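You operate a simulated robot arm through the tools that you are given. There is no shell and no other tool.

Carry out the task below with a simulated robot arm. There is one attempt and no reset: what you move stays moved.

Task
Switch the black machine off, then oil it.
Fine: three presses under the flap; shut the flap.

Only the result counts: the job must be done as asked and must still hold three seconds after the hand-in. Knocking over, shifting, dropping, spilling or breaking anything else fails it.

Robot
A 7-joint arm with a fingered hand, fixed in place. Base frame: the origin is at the foot of the arm, x ahead of it, y to its left, z up. Units: mm, degrees, N and s.
Its first joint turns from -166.0 to 166.0 degrees. Payload 3.7 kg.
The tool frame sits at the grasp point between the pads (the TCP): z along the fingers, y along the line on which they close. The tips reach 25 mm beyond it. The gripper opens to 88 mm. The gripper's body begins 29 mm behind the TCP. The gripper is a hand of 5 fingers: y runs from the thumb to the fingers, the wrist lies at [-13, -106, -174] in the tool frame, and closing takes about 1.5 s.
Orientation is that of the tool frame in the base frame, as [roll, pitch, yaw] about the fixed x, y, z axes, in that order (R = Rz(yaw) Ry(pitch) Rx(roll)). With the fingers straight down and the wrist toward the robot, the tool's x, y and z point along [0, 1, 0], [1, 0, 0] and [0, 0, -1] of the base frame.

Tools
- The arm moves only by the tool apply_moves. Its arguments are lists of equal length, an entry for each row: "grip": the gripper command, from -1 (shut) to 1 (fully open), values between in proportion; "translation": the shift along the tool's x, y, z in mm, a list of three; "turn": the turn, a rotation vector about the tool's x, y, z in degrees, a list of three. In form: {"grip": [grip, ...], "translation": [[dx, dy, dz], ...], "turn": [[ax, ay, az], ...]}. A call has 1 to 20 rows; each row shifts and turns the commanded pose from where the row before left it, along the tool's axes as they then stand. Rows are played at 5 a second. More than 50 mm and 8.6 degrees between two rows, or a gripper value outside its range, and nothing of the call is played. Where a pose cannot be reached the arm comes as near as it can. A force on the tool above 50 N (or 10 N above the force at the start of the call, whichever is more), or a blocked arm, ends the call early, and 0.2 s more pass. Each finger travels about 108 mm/s and halts on what it meets, pressing with about 31 N; the grip force reading is that of the motor and also rises with nothing between the fingers. The clock runs only during rows and for 0.2 s after the last one: add rows that do not move to give the fingers time. The reply holds the time, the measured pose of the TCP, the force on the tool along the base axes, the opening and the grip force, in the units named above and with some noise, with the torque about the TCP (base axes, N m) and any sound that the robot's microphone picked up, and new pictures: "pictures" is both (left out), scene, wrist or none.
- Cameras (640 x 400 px; columns grow to the right, rows downward): "scene" is fixed at [400.2, -500.8, 1610.7]; the picture's right is [0.98, -0.21, 0.00], its down [-0.12, -0.55, -0.83] and it looks along [0.18, 0.81, -0.56] (base axes); focal length 324 px, centre (320, 200). "wrist" rides on the gripper at [59, -79, -105] in the tool frame; the picture's right is [-0.73, 0.32, -0.61], its down [-0.62, -0.68, 0.38] and it looks along [-0.29, 0.66, 0.70] (tool axes); focal length 234 px, centre (320, 200). There is no depth. A picture from a camera that has moved, and an enlarged one, comes with that camera's place and axes in the base frame and with its lens.
- hand_shape(shape): the hand has 5 fingers and takes this shape, open, in about a second: jaw (thumb against the fingers, like two jaws); tri (thumb and two fingers); tip (a fingertip pinch); poke (one finger out to press); point (the index stretched); flat (the hand flat); cup (the hand cupped); fist (a fist). The gripper value then closes the fingers along that shape, each until it touches; the sizes above hold for jaw. It gives what a move gives, with no picture.
- close_up(camera, box): a new picture of the part [left, top, right, bottom] of that camera's present view, enlarged. The clock stands still meanwhile.
- sign_off(): hands the job in; it is judged then, once.

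Places have to be worked out from the pictures, the camera data and where the tool is seen. Open the gripper and draw the arm clear of the work before you hand the job in, unless the task says otherwise.

The tools are called after ">>>" as a command line: name --argument value ..., lists and objects as JSON in quotes. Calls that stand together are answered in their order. apply_moves: Moves the arm, as the interface text tells. Its arguments: {"type":"object","properties":{"grip":{"type":"array","items":{"type":"number"}},"translation":{"type":"array","items":{"type":"array","items":{"type":"number"}}},"turn":{"type":"array","items":{"type":"array","items":{"type":"number"}}},"pictures":{"type":"string","enum":["both","scene","wrist","none"]}},"required":["grip","translation","turn"]} The other tools are called the same way: hand_shape (shape) gives the hand a shape; close_up (camera, box) takes an enlarged picture of a part of a camera's view; sign_off () hands the job in.

At the start:

```text
clock: 0.0
tcp_pos: [290.4, 373.2, 1289.5]
orientation: [180.0, -0.1, 90.0]
contact_force: [0.3, 0.2, -0.1]
moment: [0.0, -0.01, 0.0]
opening: 87.6
grasp_force: 0.1
shape: jaw
```

scene: 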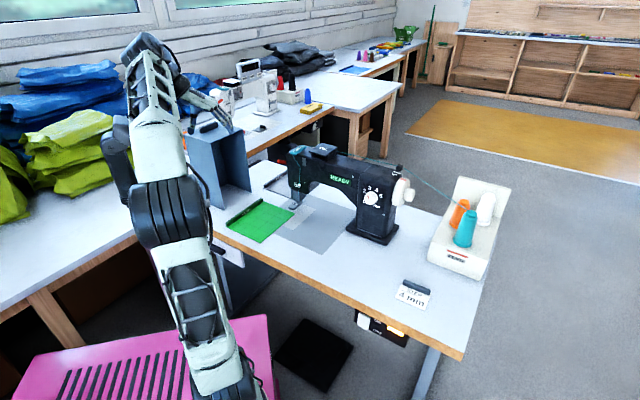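
wrist: 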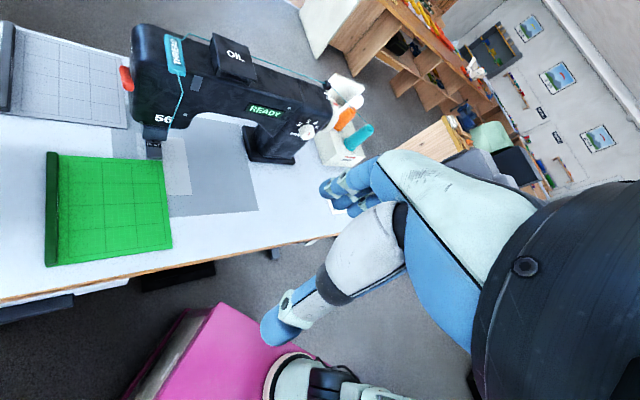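

I start by looking closely at the black sewing machine, its flap marked "OIL", and anything that may be a switch.

>>> close_up --camera "scene" --box '[270, 130, 430, 250]'

>>> close_up --camera "scene" --box '[330, 260, 470, 360]'

>>> close_up --camera "wrist" --box '[100, 10, 380, 190]'

```text
3.33 times, centred on (350, 190) of scene
camera zoom: at [400.2, -500.8, 1610.7], right [0.98, -0.21, 0.0], down [-0.12, -0.55, -0.83], along [0.18, 0.81, -0.56], focal length 1079 px, centre (220, 233)
```

zoom: 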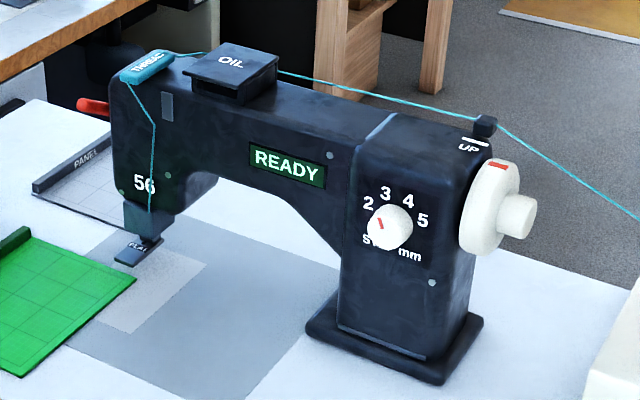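

```text
4.00 times, centred on (400, 310) of scene
camera zoom: at [400.2, -500.8, 1610.7], right [0.98, -0.21, 0.0], down [-0.12, -0.55, -0.83], along [0.18, 0.81, -0.56], focal length 1294 px, centre (0, -240)
```

zoom: 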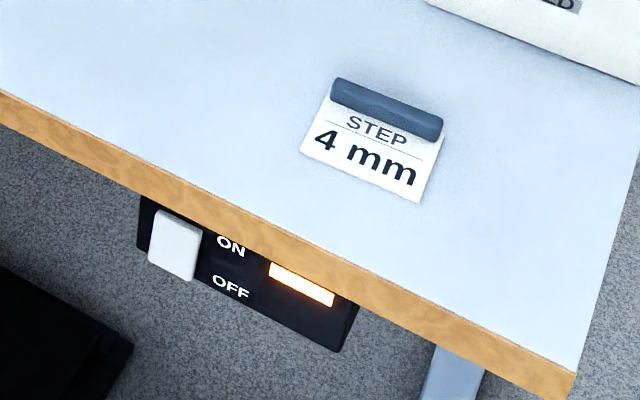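

```text
2.22 times, centred on (240, 100) of wrist
camera zoom: at [210.3, 431.9, 1394.5], right [0.32, -0.73, 0.61], down [-0.68, -0.62, -0.38], along [0.66, -0.29, -0.7], focal length 520 px, centre (498, 422)
```

zoom: 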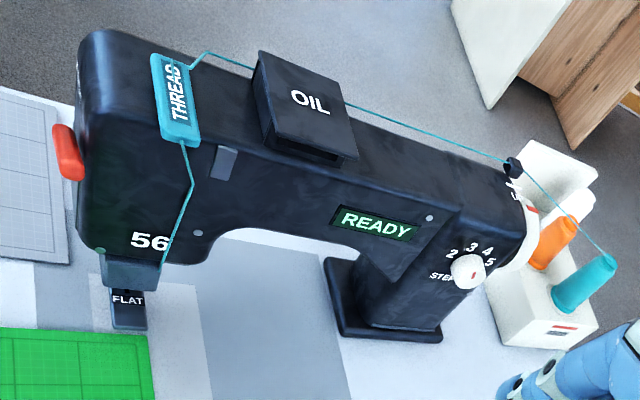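

The machine's long side runs along about (0.71, -0.71), and the OIL lid triangulates to about (646, 593, 1086) with the table near z 778. The ON/OFF box hangs under the front edge near (674, 104, 700). I zoom in further on the lid and the switch.

>>> close_up --camera "scene" --box '[305, 135, 353, 165]'

>>> close_up --camera "scene" --box '[352, 300, 424, 350]'

>>> close_up --camera "wrist" --box '[200, 20, 280, 90]'

```text
13.33 times, centred on (329, 150) of scene
camera zoom: at [400.2, -500.8, 1610.7], right [0.98, -0.21, 0.0], down [-0.12, -0.55, -0.83], along [0.18, 0.81, -0.56], focal length 4315 px, centre (200, 867)
```

zoom: 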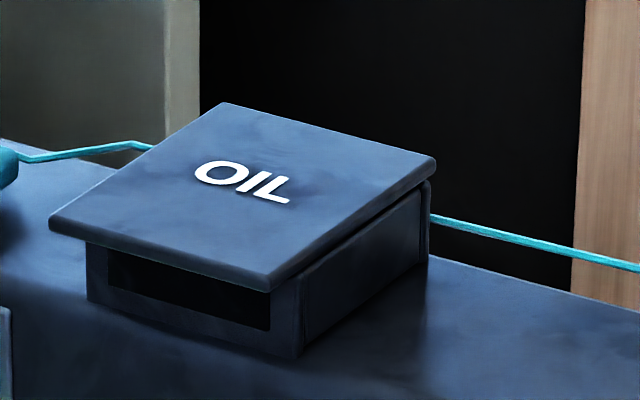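

```text
8.00 times, centred on (388, 325) of scene
camera zoom: at [400.2, -500.8, 1610.7], right [0.98, -0.21, 0.0], down [-0.12, -0.55, -0.83], along [0.18, 0.81, -0.56], focal length 2589 px, centre (-224, -800)
```

zoom: 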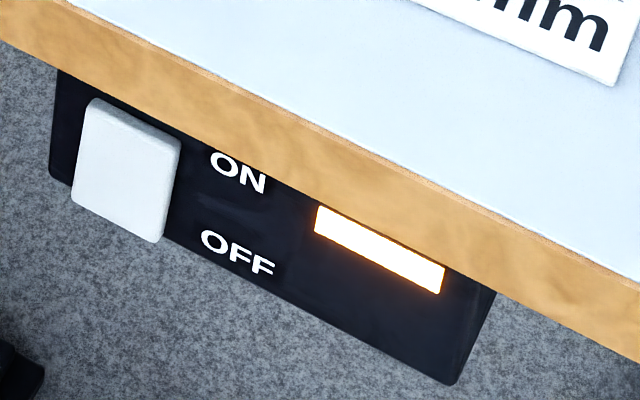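

```text
5.71 times, centred on (240, 55) of wrist
camera zoom: at [210.3, 431.9, 1394.5], right [0.32, -0.73, 0.61], down [-0.68, -0.62, -0.38], along [0.66, -0.29, -0.7], focal length 1338 px, centre (777, 1029)
```

zoom: 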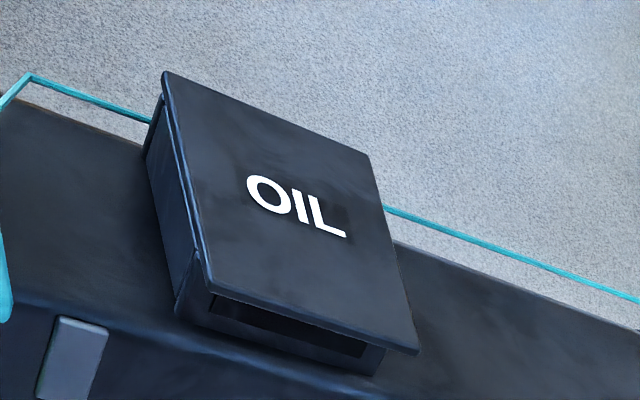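

The lid is hinged at the back, overhangs the front, and its box has a slot in the front wall. I turn the hand so its y axis points straight over the table towards the machine, and move to a spot in front of and above the lid to look at it.

>>> apply_moves --grip '[1, 1, 1, 1, 1, 1, 1, 1, 1, 1, 1, 1]' --translation '[[0, 0, 0], [0, 0, 0], [0, 0, 0], [0, 0, 0], [0, 0, 0], [0, 0, 0], [-9, 40, 10], [-9, 40, 10], [-9, 40, 10], [-9, 40, 10], [-9, 40, 10], [-9, 40, 10]]' --turn '[[0, 0, -7.5], [0, 0, -7.5], [0, 0, -7.5], [0, 0, -7.5], [0, 0, -7.5], [0, 0, -7.5], [0, 0, 0], [0, 0, 0], [0, 0, 0], [0, 0, 0], [0, 0, 0], [0, 0, 0]]'

```text
clock: 2.6
tcp_pos: [496.8, 503.0, 1229.0]
orientation: [179.9, 0.1, 135.0]
contact_force: [0.3, -0.9, -0.4]
moment: [0.04, 0.01, 0.01]
opening: 87.8
grasp_force: 0.1
shape: jaw
camera wrist: at [398.5, 489.9, 1332.6], right [0.74, -0.29, 0.61], down [-0.04, -0.92, -0.38], along [0.67, 0.26, -0.69], focal length 234 px, centre (320, 200)
```

scene: 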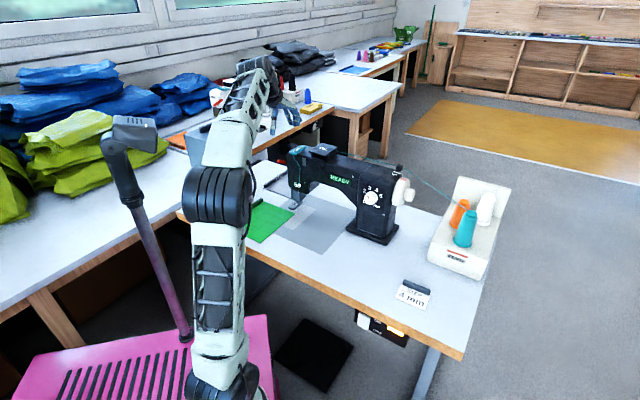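
wrist: 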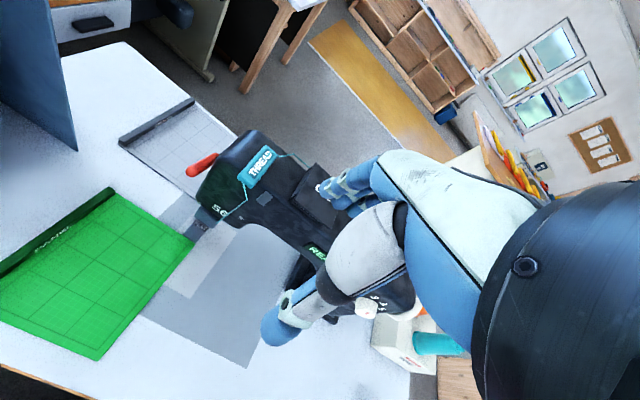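

The lid is hidden behind the fingers from here, and there is a pole standing to the left that I must stay away from. I now go to the right and back, tilt the hand forward by 45°, and will then go down to look at the ON/OFF switch.

>>> apply_moves --grip '[1, 1, 1, 1, 1, 1, 1, 1, 1, 1, 1, 1, 1, 1, 1, 1, 1, 1]' --translation '[[-40.3, -22, 0], [-40.3, -22, 0], [-40.3, -22, 0], [-40.3, -22, 0], [-40.3, -22, 0], [-40.3, -22, 0], [-40.3, -22, 0], [-40.3, -22, 0], [-40.3, -22, 0], [-40.3, -22, 0], [-40.3, -22, 0], [-40.3, -22, 0], [0, 0, 0], [0, 0, 0], [0, 0, 0], [0, 0, 0], [0, 0, 0], [0, 0, 0]]' --turn '[[0, 0, 0], [0, 0, 0], [0, 0, 0], [0, 0, 0], [0, 0, 0], [0, 0, 0], [0, 0, 0], [0, 0, 0], [0, 0, 0], [0, 0, 0], [0, 0, 0], [0, 0, 0], [-7.5, 0, 0], [-7.5, 0, 0], [-7.5, 0, 0], [-7.5, 0, 0], [-7.5, 0, 0], [-7.5, 0, 0]]'

```text
clock: 6.4
tcp_pos: [653.8, -24.1, 1229.6]
orientation: [135.0, -0.1, 135.0]
contact_force: [0.8, -1.0, 0.4]
moment: [0.02, 0.01, 0.02]
opening: 87.6
grasp_force: 0.1
shape: jaw
camera wrist: at [518.9, -74.2, 1247.2], right [0.37, -0.66, 0.66], down [0.29, -0.59, -0.75], along [0.88, 0.47, -0.03], focal length 234 px, centre (320, 200)
```

scene: 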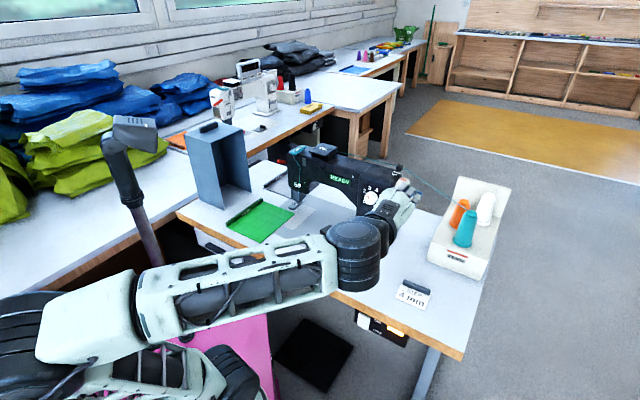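
wrist: 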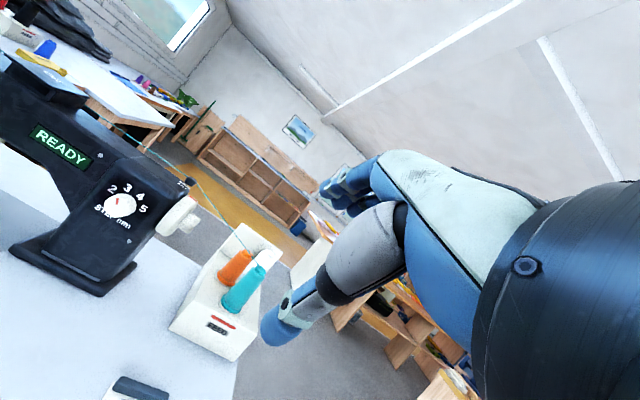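

The tilt works and the area in front of the table is clear. I now lower the hand about 470 mm in front of the table edge, at v≈445 with the edge at 553.

>>> apply_moves --grip '[1, 1, 1, 1, 1, 1, 1, 1, 1, 1]' --translation '[[0, -33, 33], [0, -33, 33], [0, -33, 33], [0, -33, 33], [0, -33, 33], [0, -33, 33], [0, -33, 33], [0, -33, 33], [0, -33, 33], [0, -33, 33]]' --turn '[[0, 0, 0], [0, 0, 0], [0, 0, 0], [0, 0, 0], [0, 0, 0], [0, 0, 0], [0, 0, 0], [0, 0, 0], [0, 0, 0], [0, 0, 0]]'

```text
clock: 8.6
tcp_pos: [701.9, -45.3, 783.0]
orientation: [134.9, 0.0, 135.1]
contact_force: [0.4, 0.5, -0.2]
moment: [0.01, -0.03, 0.03]
opening: 87.9
grasp_force: 0.0
shape: jaw
out of reach, approached as far as the arm can: row 7, 8, 9, 10
camera wrist: at [568.8, -95.3, 800.1], right [0.37, -0.66, 0.66], down [0.29, -0.59, -0.75], along [0.88, 0.47, -0.03], focal length 234 px, centre (320, 200)
```

scene: 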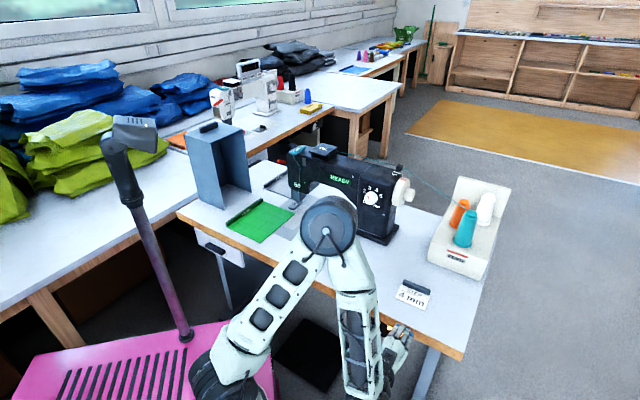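
wrist: 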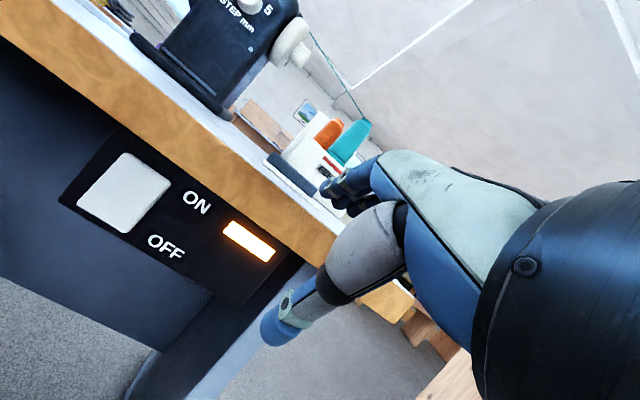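

The switch panel is now in clear view: a white rocker with ON above, OFF below, and a lit orange lamp. I zoom in on it to see the shape and tilt of the rocker.

>>> close_up --camera "wrist" --box '[50, 120, 290, 270]'

>>> close_up --camera "wrist" --box '[70, 140, 182, 240]'

```text
2.67 times, centred on (170, 195) of wrist
camera zoom: at [568.8, -95.3, 800.1], right [0.37, -0.66, 0.66], down [0.29, -0.59, -0.75], along [0.88, 0.47, -0.03], focal length 624 px, centre (720, 213)
```

zoom: 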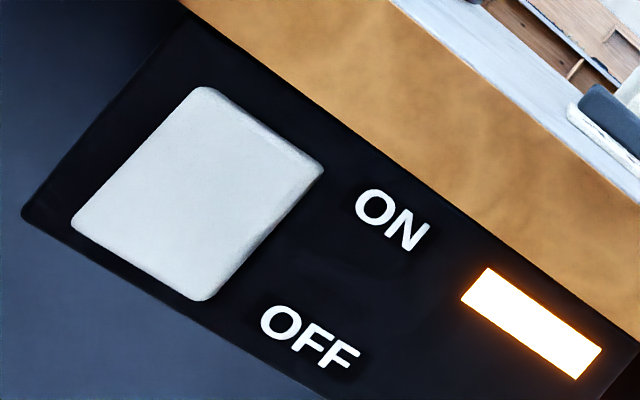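

```text
4.00 times, centred on (126, 190) of wrist
camera zoom: at [568.8, -95.3, 800.1], right [0.37, -0.66, 0.66], down [0.29, -0.59, -0.75], along [0.88, 0.47, -0.03], focal length 937 px, centre (1096, 240)
```

zoom: 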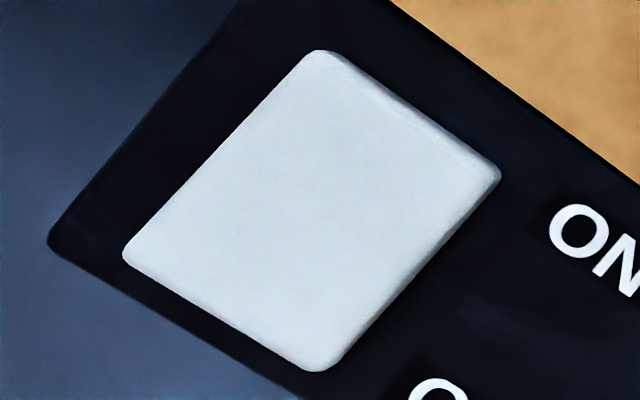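

The rocker's bottom edge sits about 12 mm further out than its top, so it is pressed in at ON; pushing the lower half (about u 404, v 546, z 678) switches it off. I back off a little, take the "poke" shape and see where the fingertip is.

>>> hand_shape --shape "poke"

>>> apply_moves --grip '[1, 1, 1]' --translation '[[0, 0, 0], [0, 0, 0], [0, 0, 0]]' --turn '[[0, 0, 0], [0, 0, 0], [0, 0, 0]]'

```text
clock: 9.5
tcp_pos: [703.2, -44.5, 782.6]
orientation: [135.0, -0.1, 135.2]
contact_force: [-0.5, 0.2, 0.9]
moment: [-0.01, 0.02, 0.03]
opening: 0.0
grasp_force: 0.1
shape: poke
```

```text
clock: 10.3
tcp_pos: [702.8, -45.4, 782.6]
orientation: [135.0, 0.0, 135.2]
contact_force: [0.6, 0.6, 0.4]
moment: [0.0, 0.01, -0.03]
opening: 0.0
grasp_force: 0.0
shape: poke
camera wrist: at [569.0, -94.9, 800.5], right [0.37, -0.65, 0.66], down [0.29, -0.59, -0.75], along [0.88, 0.47, -0.03], focal length 234 px, centre (320, 200)
```

scene: 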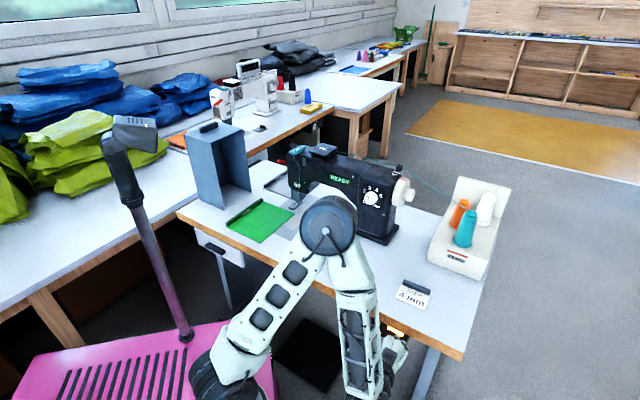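
wrist: 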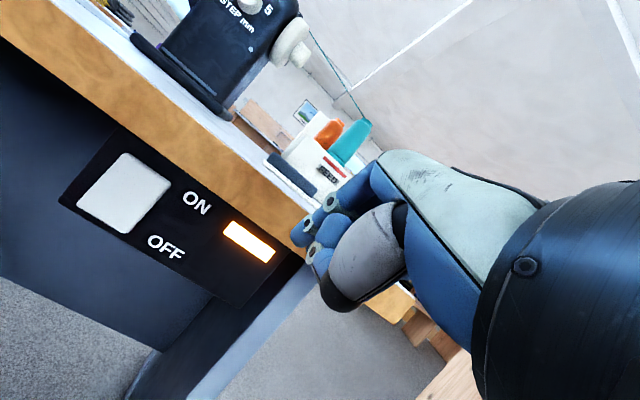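

The hand has changed shape; I zoom in to find out which finger sticks out and where its tip is.

>>> close_up --camera "wrist" --box '[270, 160, 430, 320]'

>>> close_up --camera "scene" --box '[350, 300, 446, 400]'

```text
2.50 times, centred on (350, 240) of wrist
camera zoom: at [569.0, -94.9, 800.5], right [0.37, -0.65, 0.66], down [0.29, -0.59, -0.75], along [0.88, 0.47, -0.03], focal length 585 px, centre (245, 100)
```

zoom: 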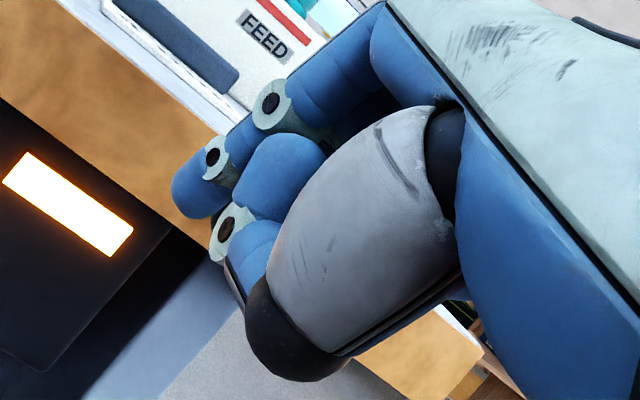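

```text
4.00 times, centred on (398, 350) of scene
camera zoom: at [400.2, -500.8, 1610.7], right [0.98, -0.21, 0.0], down [-0.12, -0.55, -0.83], along [0.18, 0.81, -0.56], focal length 1294 px, centre (8, -400)
```

zoom: 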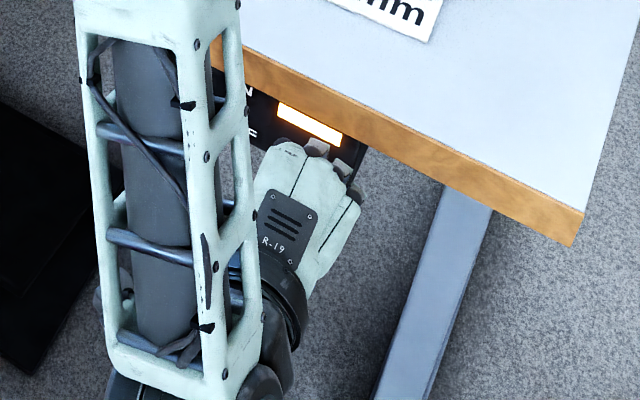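

The index finger seems to point out near the TCP axis. I raise the hand to free space and turn it so the finger points level at the panel with the wrist to the right (which keeps the wrist far enough from the base), then look at it from the scene camera.

>>> apply_moves --grip '[1, 1, 1, 1, 1, 1, 1, 1, 1, 1, 1, 1, 1, 1, 1, 1]' --translation '[[0, 30, -30], [0, 30, -30], [0, 30, -30], [0, 30, -30], [0, 0, 0], [0, 0, 0], [0, 0, 0], [0, 0, 0], [0, 0, 0], [0, 0, 0], [0, 0, 0], [0, 0, 0], [0, 0, 0], [0, 0, 0], [0, 0, 0], [0, 0, 0]]' --turn '[[0, 0, 0], [0, 0, 0], [0, 0, 0], [0, 0, 0], [-2.93, -2.93, -7.08], [-2.93, -2.93, -7.08], [-2.93, -2.93, -7.08], [-2.93, -2.93, -7.08], [-2.93, -2.93, -7.08], [-2.93, -2.93, -7.08], [-2.93, -2.93, -7.08], [-2.93, -2.93, -7.08], [-2.93, -2.93, -7.08], [-2.93, -2.93, -7.08], [-2.93, -2.93, -7.08], [-2.93, -2.93, -7.08]]'

```text
clock: 13.7
tcp_pos: [818.7, 103.1, 1289.5]
orientation: [134.6, 89.4, 179.3]
contact_force: [-0.1, 0.2, 0.7]
moment: [0.01, -0.01, -0.01]
opening: 0.1
grasp_force: 0.1
shape: poke
out of reach, approached as far as the arm can: row 8, 9, 10, 11, 12, 13, 14, 15, 16
camera wrist: at [799.3, -27.1, 1229.5], right [-0.65, -0.2, 0.73], down [0.76, -0.21, 0.62], along [0.03, 0.96, 0.29], focal length 234 px, centre (320, 200)
```

scene: 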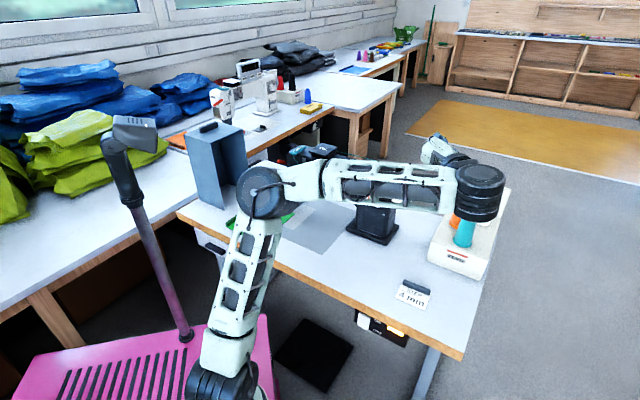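
wrist: 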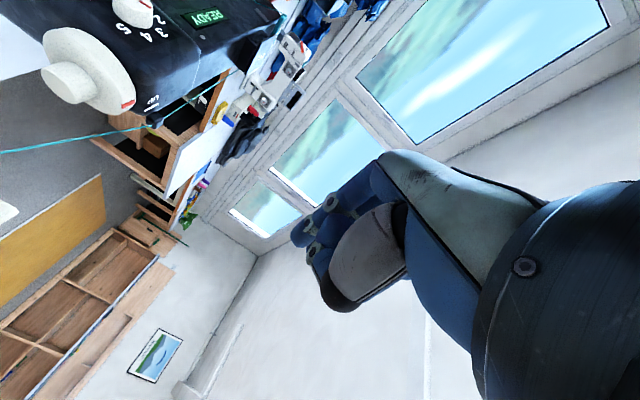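

Level pointing with the wrist to the right is not reachable, so the arm rose instead; nothing was touched. I look at the hand from the scene camera to learn the shape of the poking finger before choosing another orientation.

>>> close_up --camera "scene" --box '[410, 125, 474, 175]'

>>> close_up --camera "wrist" --box '[270, 160, 430, 320]'

```text
8.00 times, centred on (442, 150) of scene
camera zoom: at [400.2, -500.8, 1610.7], right [0.98, -0.21, 0.0], down [-0.12, -0.55, -0.83], along [0.18, 0.81, -0.56], focal length 2589 px, centre (-656, 600)
```

zoom: 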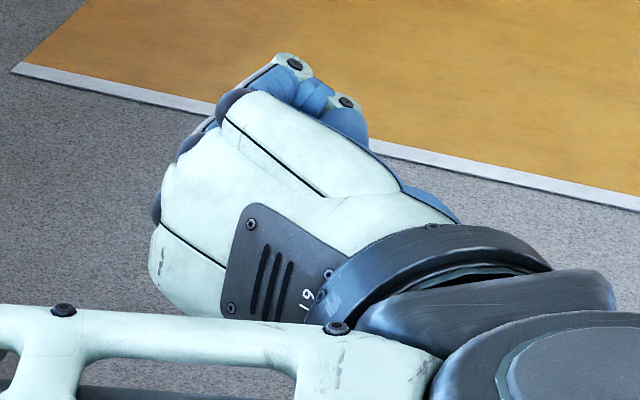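

```text
2.50 times, centred on (350, 240) of wrist
camera zoom: at [799.3, -27.1, 1229.5], right [-0.65, -0.2, 0.73], down [0.76, -0.21, 0.62], along [0.03, 0.96, 0.29], focal length 585 px, centre (245, 100)
```

zoom: 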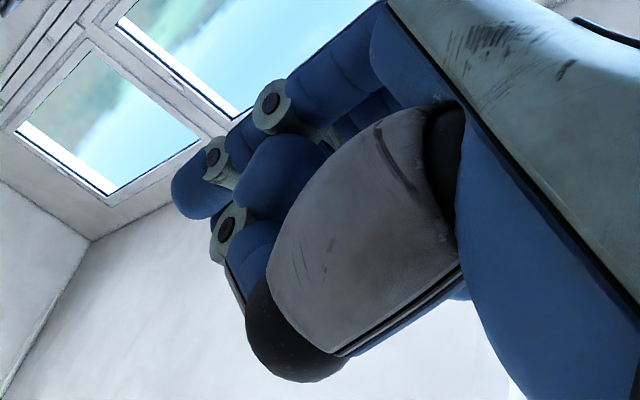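

The poke finger looks hooked. I try the "point" shape (index stretched) here in free space and compare.

>>> hand_shape --shape "point"

>>> close_up --camera "scene" --box '[410, 110, 490, 172]'

>>> close_up --camera "wrist" --box '[200, 100, 440, 350]'

```text
clock: 14.6
tcp_pos: [819.0, 101.8, 1288.1]
orientation: [128.3, 89.3, 173.0]
contact_force: [-0.1, -0.5, -0.4]
moment: [-0.04, 0.0, 0.0]
opening: 0.1
grasp_force: 0.0
shape: point
```

```text
6.45 times, centred on (450, 141) of scene
camera zoom: at [400.2, -500.8, 1610.7], right [0.98, -0.21, 0.0], down [-0.12, -0.55, -0.83], along [0.18, 0.81, -0.56], focal length 2088 px, centre (-519, 581)
```

zoom: 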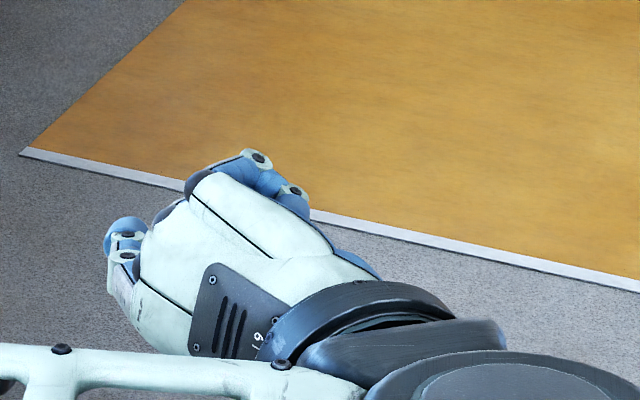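

```text
1.60 times, centred on (320, 225) of wrist
camera zoom: at [799.1, -27.3, 1228.7], right [-0.65, -0.2, 0.73], down [0.76, -0.22, 0.61], along [0.04, 0.96, 0.29], focal length 375 px, centre (320, 160)
```

zoom: 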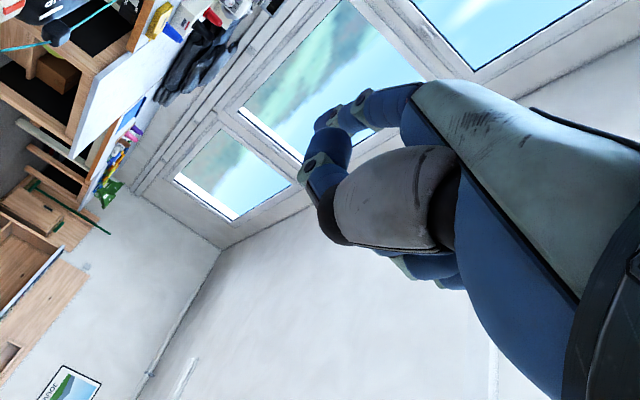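

In "point" the index sticks out to about (12, 68, 30) in the tool frame, along the palm direction, which suits the rocker. I undo the last rotation to come back in front of the table, then turn to a 25° yaw with the finger pointing about 20° downward.

>>> apply_moves --grip '[1, 1, 1, 1, 1, 1, 1, 1, 1, 1, 1, 1, 1, 1, 1, 1, 1, 1]' --translation '[[0, 0, 0], [0, 0, 0], [0, 0, 0], [0, 0, 0], [0, 0, 0], [0, 0, 0], [0, 0, 0], [0, 0, 0], [0, 0, 0], [0, 0, 0], [0, 0, 0], [0, 0, 0], [0, 0, 0], [0, 0, 0], [0, 0, 0], [0, 0, 0], [0, 0, 0], [0, 0, 0]]' --turn '[[2.93, 2.93, 7.08], [2.93, 2.93, 7.08], [2.93, 2.93, 7.08], [2.93, 2.93, 7.08], [2.93, 2.93, 7.08], [2.93, 2.93, 7.08], [2.93, 2.93, 7.08], [2.93, 2.93, 7.08], [2.93, 2.93, 7.08], [2.93, 2.93, 7.08], [2.93, 2.93, 7.08], [2.93, 2.93, 7.08], [6.67, 0, 0], [6.67, 0, 0], [6.67, 0, 0], [0, 3.53, -7.55], [0, 3.53, -7.55], [0, 3.53, -7.55]]'

```text
clock: 18.4
tcp_pos: [818.9, 102.1, 1289.1]
orientation: [155.0, 0.0, 160.1]
contact_force: [-0.1, 0.7, 0.3]
moment: [-0.03, -0.04, -0.02]
opening: 0.0
grasp_force: 0.1
shape: point
camera wrist: at [724.3, 13.7, 1350.0], right [0.69, -0.21, 0.69], down [0.43, -0.64, -0.64], along [0.58, 0.74, -0.35], focal length 234 px, centre (320, 200)
```

scene: 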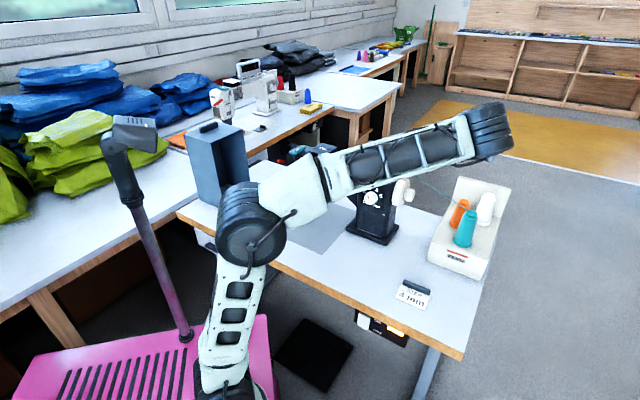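
wrist: 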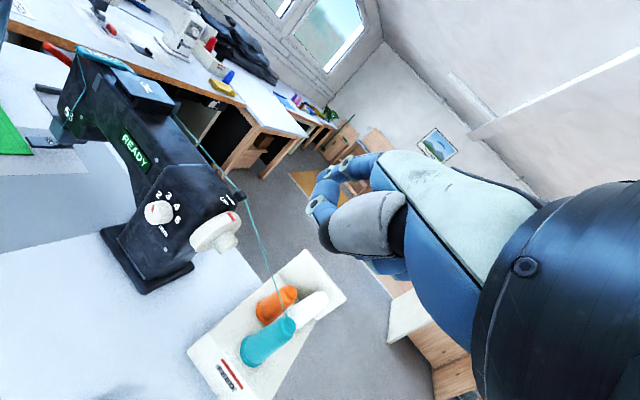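

The arm kept its reached position and the orientation is as wanted (155, 0, 160). Now I retreat in front of the table edge and go down to about z 690, leaving roughly 40 mm between fingertip and rocker.

>>> apply_moves --grip '[1, 1, 1, 1, 1, 1, 1, 1, 1, 1, 1, 1, 1, 1, 1, 1, 1]' --translation '[[27.8, -29.4, -13.7], [27.8, -29.4, -13.7], [27.8, -29.4, -13.7], [27.8, -29.4, -13.7], [27.8, -29.4, -13.7], [0, -19.5, 41.8], [0, -19.5, 41.8], [0, -19.5, 41.8], [0, -19.5, 41.8], [0, -19.5, 41.8], [0, -19.5, 41.8], [0, -19.5, 41.8], [0, -19.5, 41.8], [0, -19.5, 41.8], [0, -19.5, 41.8], [0, -19.5, 41.8], [0, -19.5, 41.8]]' --turn '[[0, 0, 0], [0, 0, 0], [0, 0, 0], [0, 0, 0], [0, 0, 0], [0, 0, 0], [0, 0, 0], [0, 0, 0], [0, 0, 0], [0, 0, 0], [0, 0, 0], [0, 0, 0], [0, 0, 0], [0, 0, 0], [0, 0, 0], [0, 0, 0], [0, 0, 0]]'

```text
clock: 22.0
tcp_pos: [633.2, -2.0, 734.6]
orientation: [154.9, 0.0, 160.0]
contact_force: [0.5, -0.7, -0.3]
moment: [0.01, 0.0, -0.01]
opening: 0.1
grasp_force: 0.1
shape: point
camera wrist: at [537.9, -90.9, 795.3], right [0.69, -0.21, 0.69], down [0.43, -0.64, -0.64], along [0.58, 0.74, -0.35], focal length 234 px, centre (320, 200)
```

scene: 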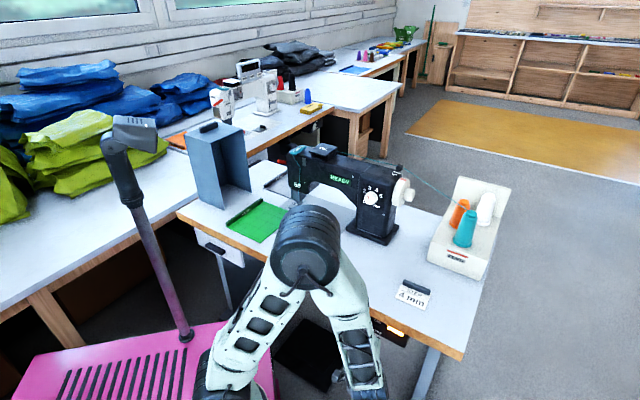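
wrist: 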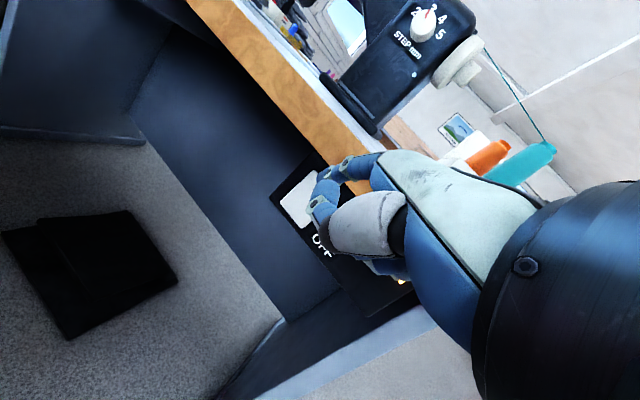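

The pose is reached at (u 449, v 446, z 735), and the white rocker is visible just beyond the index finger. I zoom in to check the fingertip against the rocker.

>>> close_up --camera "wrist" --box '[250, 120, 410, 260]'

>>> close_up --camera "scene" --box '[330, 280, 450, 400]'

```text
2.86 times, centred on (330, 190) of wrist
camera zoom: at [537.9, -90.9, 795.3], right [0.69, -0.21, 0.69], down [0.43, -0.64, -0.64], along [0.58, 0.74, -0.35], focal length 669 px, centre (291, 229)
```

zoom: 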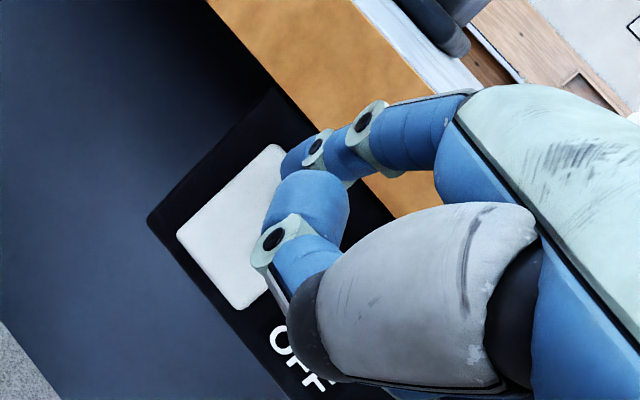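

```text
3.33 times, centred on (390, 340) of scene
camera zoom: at [400.2, -500.8, 1610.7], right [0.98, -0.21, 0.0], down [-0.12, -0.55, -0.83], along [0.18, 0.81, -0.56], focal length 1079 px, centre (87, -267)
```

zoom: 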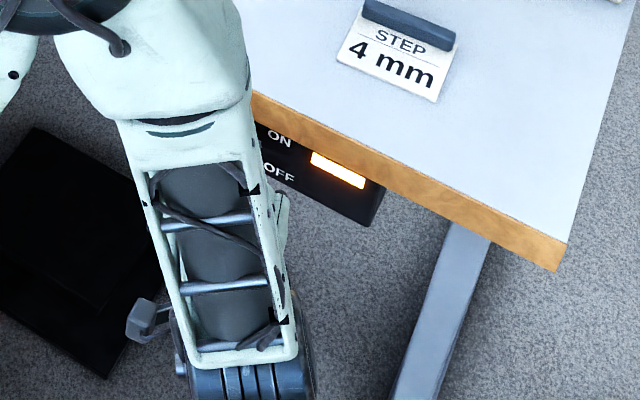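

The rocker's corners in this view match my estimate (u 385–427, z 668–722), and I put the fingertip at about (408, 507, 735). I go down 57 mm and then creep forward a little, watching the force.

>>> apply_moves --grip '[1, 1, 1, 1, 1, 1, 1]' --translation '[[0, -8, 17.2], [0, -8, 17.2], [0, -8, 17.2], [-2.1, 4.1, 1.9], [-2.1, 4.1, 1.9], [-2.1, 4.1, 1.9], [0, 0, 0]]' --turn '[[0, 0, 0], [0, 0, 0], [0, 0, 0], [0, 0, 0], [0, 0, 0], [0, 0, 0], [0, 0, 0]]'

>>> close_up --camera "wrist" --box '[250, 120, 410, 260]'

```text
clock: 23.6
tcp_pos: [639.4, 6.3, 672.2]
orientation: [154.1, -3.4, 159.0]
contact_force: [-0.4, 0.2, 0.4]
moment: [0.04, 0.01, 0.0]
opening: 0.1
grasp_force: 0.0
shape: point
out of reach, approached as far as the arm can: row 3, 4
camera wrist: at [544.6, -82.5, 733.5], right [0.72, -0.25, 0.64], down [0.39, -0.63, -0.68], along [0.57, 0.74, -0.35], focal length 234 px, centre (320, 200)
```

scene: 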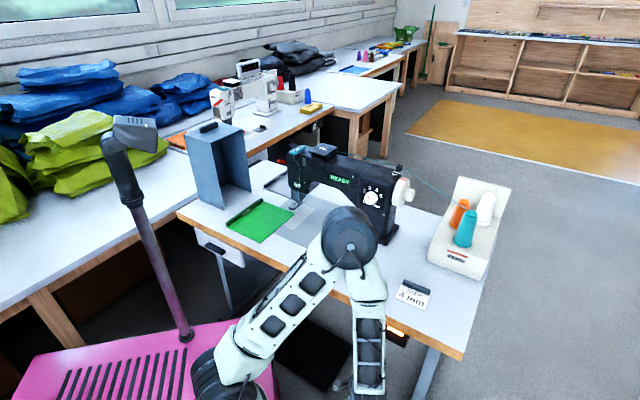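
wrist: 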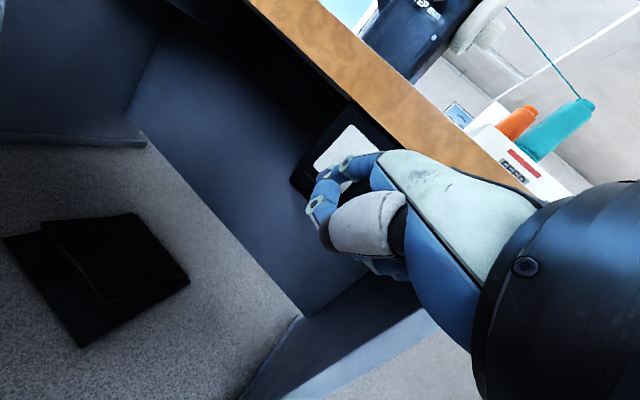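

```text
2.86 times, centred on (330, 190) of wrist
camera zoom: at [544.6, -82.5, 733.5], right [0.72, -0.25, 0.64], down [0.39, -0.63, -0.68], along [0.57, 0.74, -0.35], focal length 669 px, centre (291, 229)
```

zoom: 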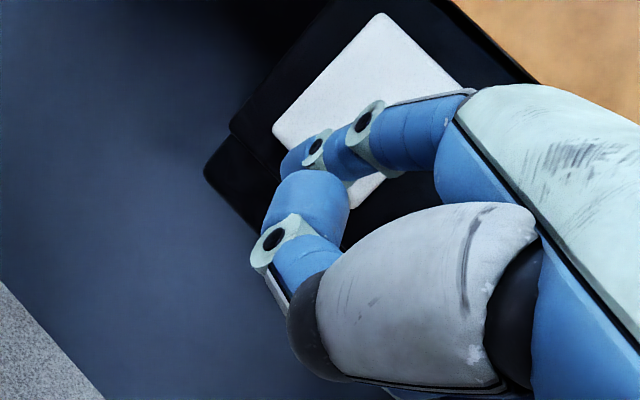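

The tip is now about 28 mm in front of the rocker's bottom edge, near z 673, so I go up about 6 mm to stay on the rocker's lower part, then move straight forward in small steps.

>>> apply_moves --grip '[1, 1, 1, 1, 1, 1, 1, 1]' --translation '[[0.4, 2.6, -5.4], [-2.03, 4.16, 1.89], [-2.03, 4.16, 1.89], [-2.03, 4.16, 1.89], [-2.03, 4.16, 1.89], [-2.03, 4.16, 1.89], [-2.03, 4.16, 1.89], [0, 0, 0]]' --turn '[[0, 0, 0], [0, 0, 0], [0, 0, 0], [0, 0, 0], [0, 0, 0], [0, 0, 0], [0, 0, 0], [0, 0, 0]]' --pictures "wrist"

>>> close_up --camera "wrist" --box '[250, 120, 410, 260]'

```text
clock: 25.4
tcp_pos: [659.5, 27.5, 677.5]
orientation: [154.1, -3.4, 158.8]
contact_force: [0.0, -0.8, 0.2]
moment: [-0.02, -0.02, -0.02]
opening: 0.0
grasp_force: 0.0
shape: point
camera wrist: at [565.5, -60.9, 739.6], right [0.72, -0.25, 0.64], down [0.39, -0.63, -0.68], along [0.57, 0.74, -0.35], focal length 234 px, centre (320, 200)
```

wrist: 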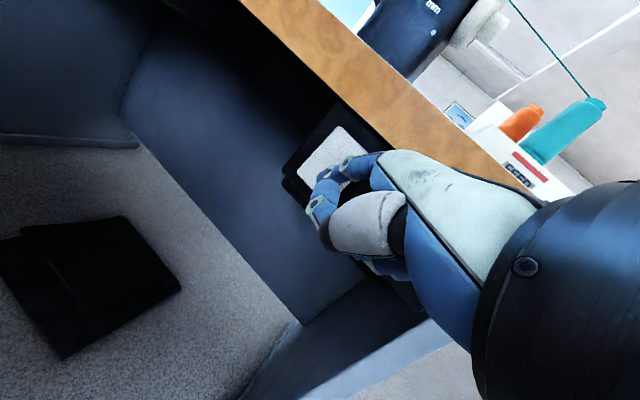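

```text
2.86 times, centred on (330, 190) of wrist
camera zoom: at [565.5, -60.9, 739.6], right [0.72, -0.25, 0.64], down [0.39, -0.63, -0.68], along [0.57, 0.74, -0.35], focal length 669 px, centre (291, 229)
```

zoom: 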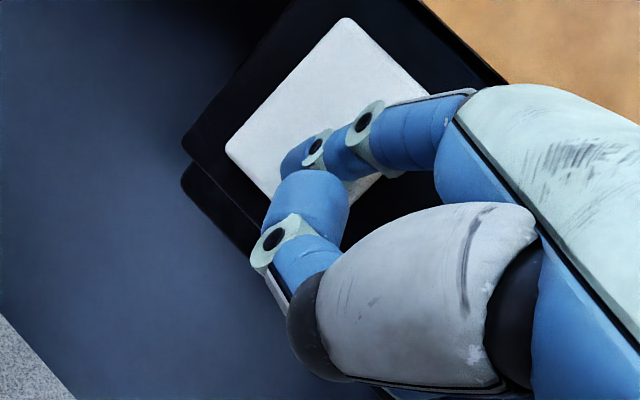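

No contact yet with the tip estimated at v≈547. I keep going forward in 3 mm steps while watching the force and listening for a click.

>>> apply_moves --grip '[1, 1, 1, 1, 1]' --translation '[[-1.22, 2.5, 1.13], [-1.22, 2.5, 1.13], [-1.22, 2.5, 1.13], [-1.22, 2.5, 1.13], [0, 0, 0]]' --turn '[[0, 0, 0], [0, 0, 0], [0, 0, 0], [0, 0, 0], [0, 0, 0]]' --pictures "wrist"

```text
clock: 26.6
tcp_pos: [668.5, 36.0, 676.6]
orientation: [154.1, -3.4, 158.9]
contact_force: [-4.0, -3.8, 1.3]
moment: [0.1, -0.06, 0.18]
opening: 80.5
grasp_force: 0.1
shape: point
camera wrist: at [573.2, -52.6, 739.7], right [0.72, -0.25, 0.64], down [0.39, -0.63, -0.68], along [0.57, 0.74, -0.35], focal length 234 px, centre (320, 200)
```

wrist: 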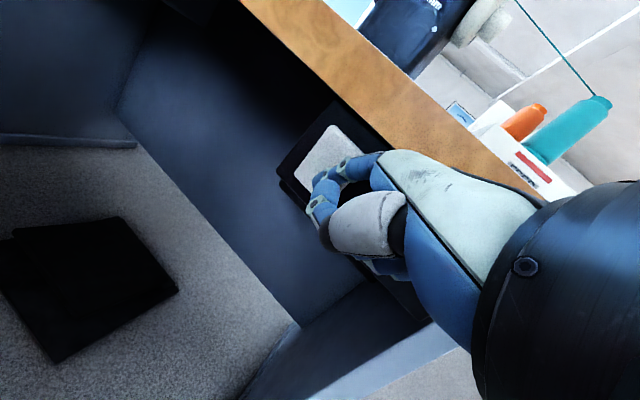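

Contact: about 5.5 N against the push, at roughly u 414, z 682, on the lower part of the rocker. I continue pushing in 2–3 mm steps.

>>> apply_moves --grip '[1, 1, 1, 1, 1]' --translation '[[-1.22, 2.5, 1.13], [-1.22, 2.5, 1.13], [-1.22, 2.5, 1.13], [-1.22, 2.5, 1.13], [0, 0, 0]]' --turn '[[0, 0, 0], [0, 0, 0], [0, 0, 0], [0, 0, 0], [0, 0, 0]]' --pictures "both"

>>> close_up --camera "wrist" --box '[250, 100, 410, 240]'

```text
clock: 27.8
tcp_pos: [676.8, 44.8, 677.3]
orientation: [154.1, -3.4, 158.8]
contact_force: [-9.7, -9.4, 1.8]
moment: [0.1, -0.01, 0.41]
opening: 80.5
grasp_force: 0.0
shape: point
camera wrist: at [581.1, -44.7, 740.0], right [0.72, -0.25, 0.64], down [0.39, -0.63, -0.68], along [0.57, 0.74, -0.35], focal length 234 px, centre (320, 200)
```

scene: 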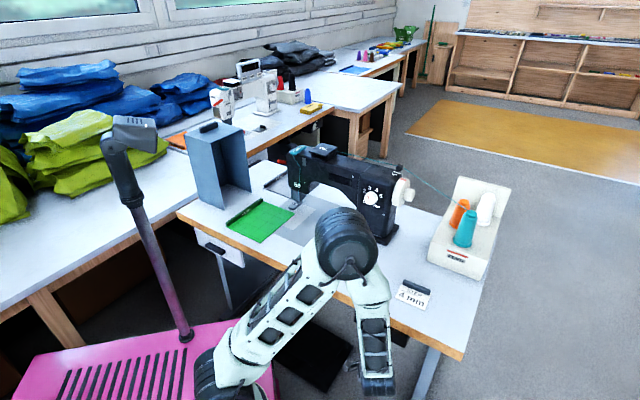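
wrist: 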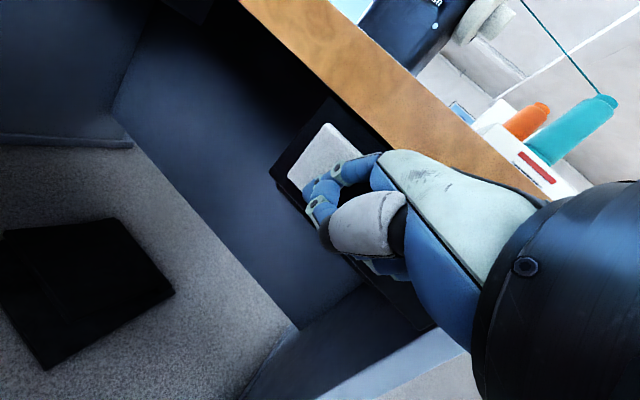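

```text
2.86 times, centred on (330, 170) of wrist
camera zoom: at [581.1, -44.7, 740.0], right [0.72, -0.25, 0.64], down [0.39, -0.63, -0.68], along [0.57, 0.74, -0.35], focal length 669 px, centre (291, 286)
```

zoom: 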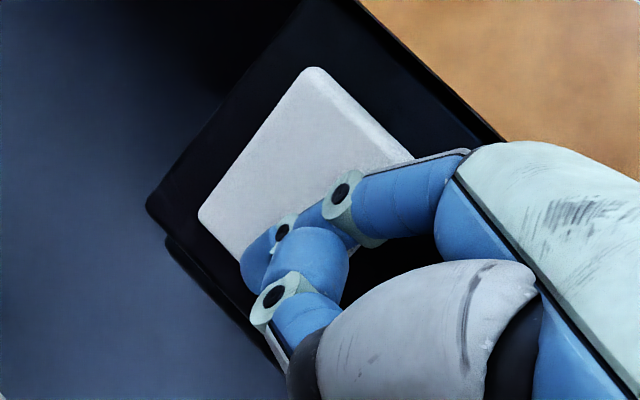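

The READY sign on the machine looks dark now. I zoom into the scene to check it and the lamp.

>>> close_up --camera "scene" --box '[270, 130, 430, 250]'

>>> close_up --camera "scene" --box '[340, 290, 440, 360]'

```text
3.33 times, centred on (350, 190) of scene
camera zoom: at [400.2, -500.8, 1610.7], right [0.98, -0.21, 0.0], down [-0.12, -0.55, -0.83], along [0.18, 0.81, -0.56], focal length 1079 px, centre (220, 233)
```

zoom: 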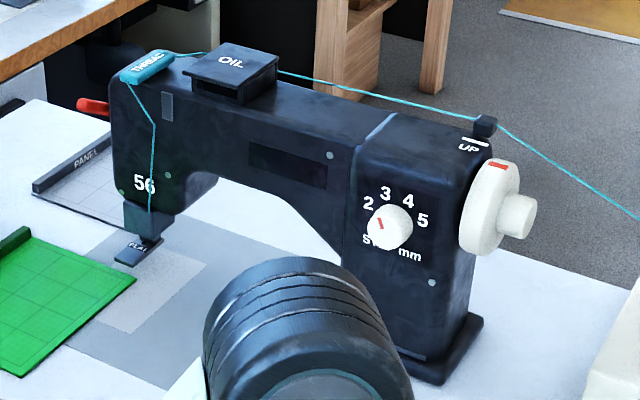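

```text
5.71 times, centred on (390, 325) of scene
camera zoom: at [400.2, -500.8, 1610.7], right [0.98, -0.21, 0.0], down [-0.12, -0.55, -0.83], along [0.18, 0.81, -0.56], focal length 1849 px, centre (-80, -514)
```

zoom: 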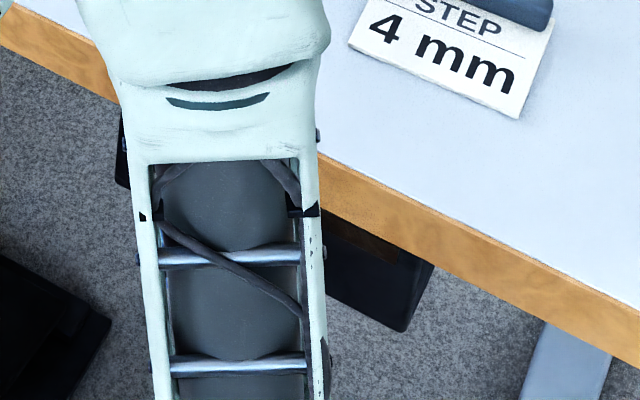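

The READY display and the lamp are both dark, so the machine is off. I withdraw straight back and then lift the hand clear of the table edge.

>>> apply_moves --grip '[1, 1, 1, 1, 1, 1, 1, 1, 1]' --translation '[[2.0, -4.16, -1.89], [4, -8.3, -3.78], [4, -8.3, -3.78], [4, -8.3, -3.78], [2.0, -4.16, -1.89], [0, 13, -27], [0, 17, -36], [0, 17, -36], [0, 17, -36]]' --turn '[[0, 0, 0], [0, 0, 0], [0, 0, 0], [0, 0, 0], [0, 0, 0], [0, 0, 0], [0, 0, 0], [0, 0, 0], [0, 0, 0]]'

```text
clock: 29.8
tcp_pos: [654.6, 13.3, 828.3]
orientation: [154.1, -3.5, 159.0]
contact_force: [-0.1, -0.2, 0.2]
moment: [-0.01, -0.01, 0.02]
opening: 80.4
grasp_force: 0.0
shape: point
camera wrist: at [560.1, -76.1, 891.2], right [0.72, -0.25, 0.64], down [0.39, -0.63, -0.68], along [0.57, 0.74, -0.35], focal length 234 px, centre (320, 200)
```

scene: 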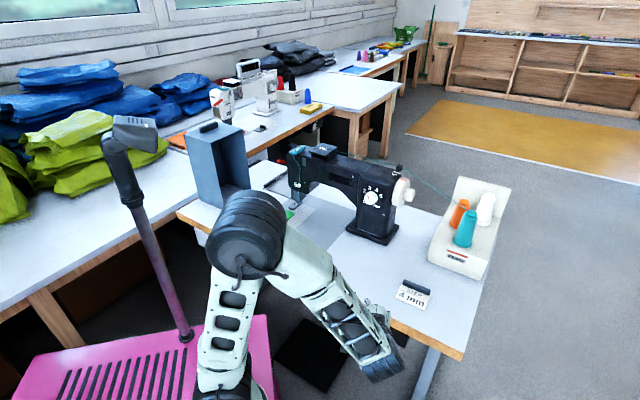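
wrist: 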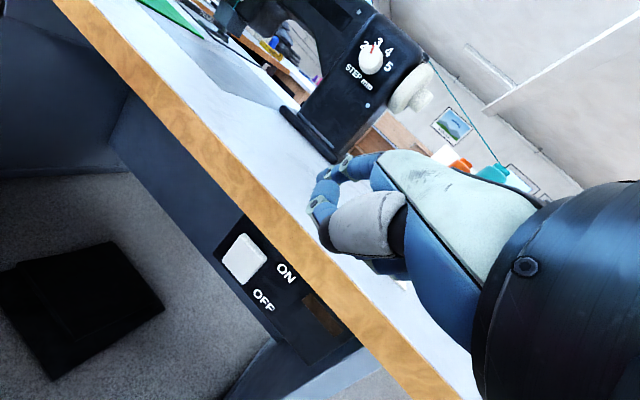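

The rocker stays at OFF and the lamp is dark. I now raise the hand, level it to the 45° look-ahead tilt, and move over in front of and to the right of the OIL lid (lid estimated at u 3–75, v 829–918, z≈1083) to study it.

>>> apply_moves --grip '[1, 1, 1, 1, 1, 1, 1, 1, 1, 1, 1, 1]' --translation '[[2.5, 18.5, -38.2], [2.5, 18.5, -38.2], [2.5, 18.5, -38.2], [2.5, 18.5, -38.2], [2.5, 18.5, -38.2], [2.5, 18.5, -38.2], [2.5, 18.5, -38.2], [2.5, 18.5, -38.2], [0, 0, 0], [0, 0, 0], [0, 0, 0], [0, 0, 0]]' --turn '[[0, 0, 0], [0, 0, 0], [0, 0, 0], [0, 0, 0], [0, 0, 0], [0, 0, 0], [0, 0, 0], [0, 0, 0], [-4.88, -4.18, 4.42], [-4.88, -4.18, 4.42], [-4.88, -4.18, 4.42], [-4.88, -4.18, 4.42]]' --pictures "none"

>>> apply_moves --grip '[1, 1, 1, 1, 1, 1, 1, 1, 1, 1]' --translation '[[35.4, 21.3, 21.3], [35.4, 21.3, 21.3], [35.4, 21.3, 21.3], [35.4, 21.3, 21.3], [35.4, 21.3, 21.3], [35.4, 21.3, 21.3], [35.4, 21.3, 21.3], [35.4, 21.3, 21.3], [35.4, 21.3, 21.3], [35.4, 21.3, 21.3]]' --turn '[[0, 0, 0], [0, 0, 0], [0, 0, 0], [0, 0, 0], [0, 0, 0], [0, 0, 0], [0, 0, 0], [0, 0, 0], [0, 0, 0], [0, 0, 0]]'

```text
clock: 32.4
tcp_pos: [654.7, 10.9, 1166.9]
orientation: [134.9, 0.0, 134.8]
contact_force: [0.0, 0.1, -0.9]
moment: [-0.01, 0.01, 0.01]
opening: 80.6
grasp_force: 0.1
shape: point
```

```text
clock: 34.6
tcp_pos: [620.8, 473.9, 1169.3]
orientation: [134.9, 0.0, 134.9]
contact_force: [0.6, 0.0, -0.6]
moment: [-0.01, 0.02, 0.0]
opening: 80.7
grasp_force: 0.1
shape: point
camera wrist: at [485.4, 423.9, 1185.8], right [0.37, -0.66, 0.66], down [0.29, -0.59, -0.75], along [0.88, 0.47, -0.03], focal length 234 px, centre (320, 200)
```

scene: 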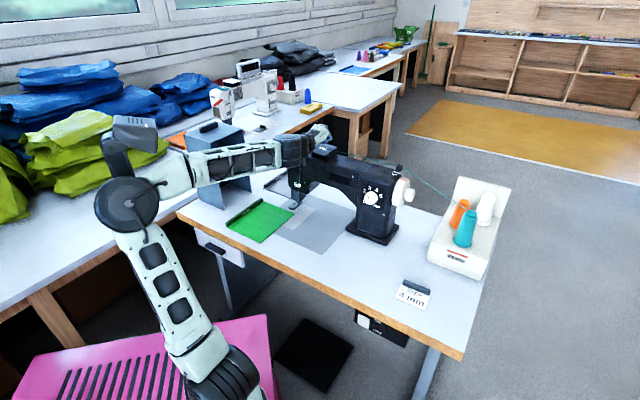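
wrist: 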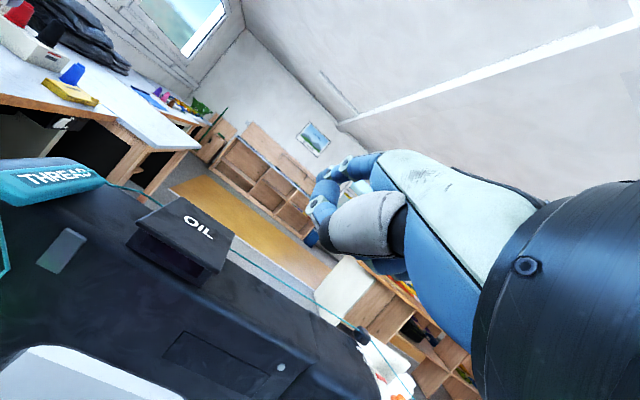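

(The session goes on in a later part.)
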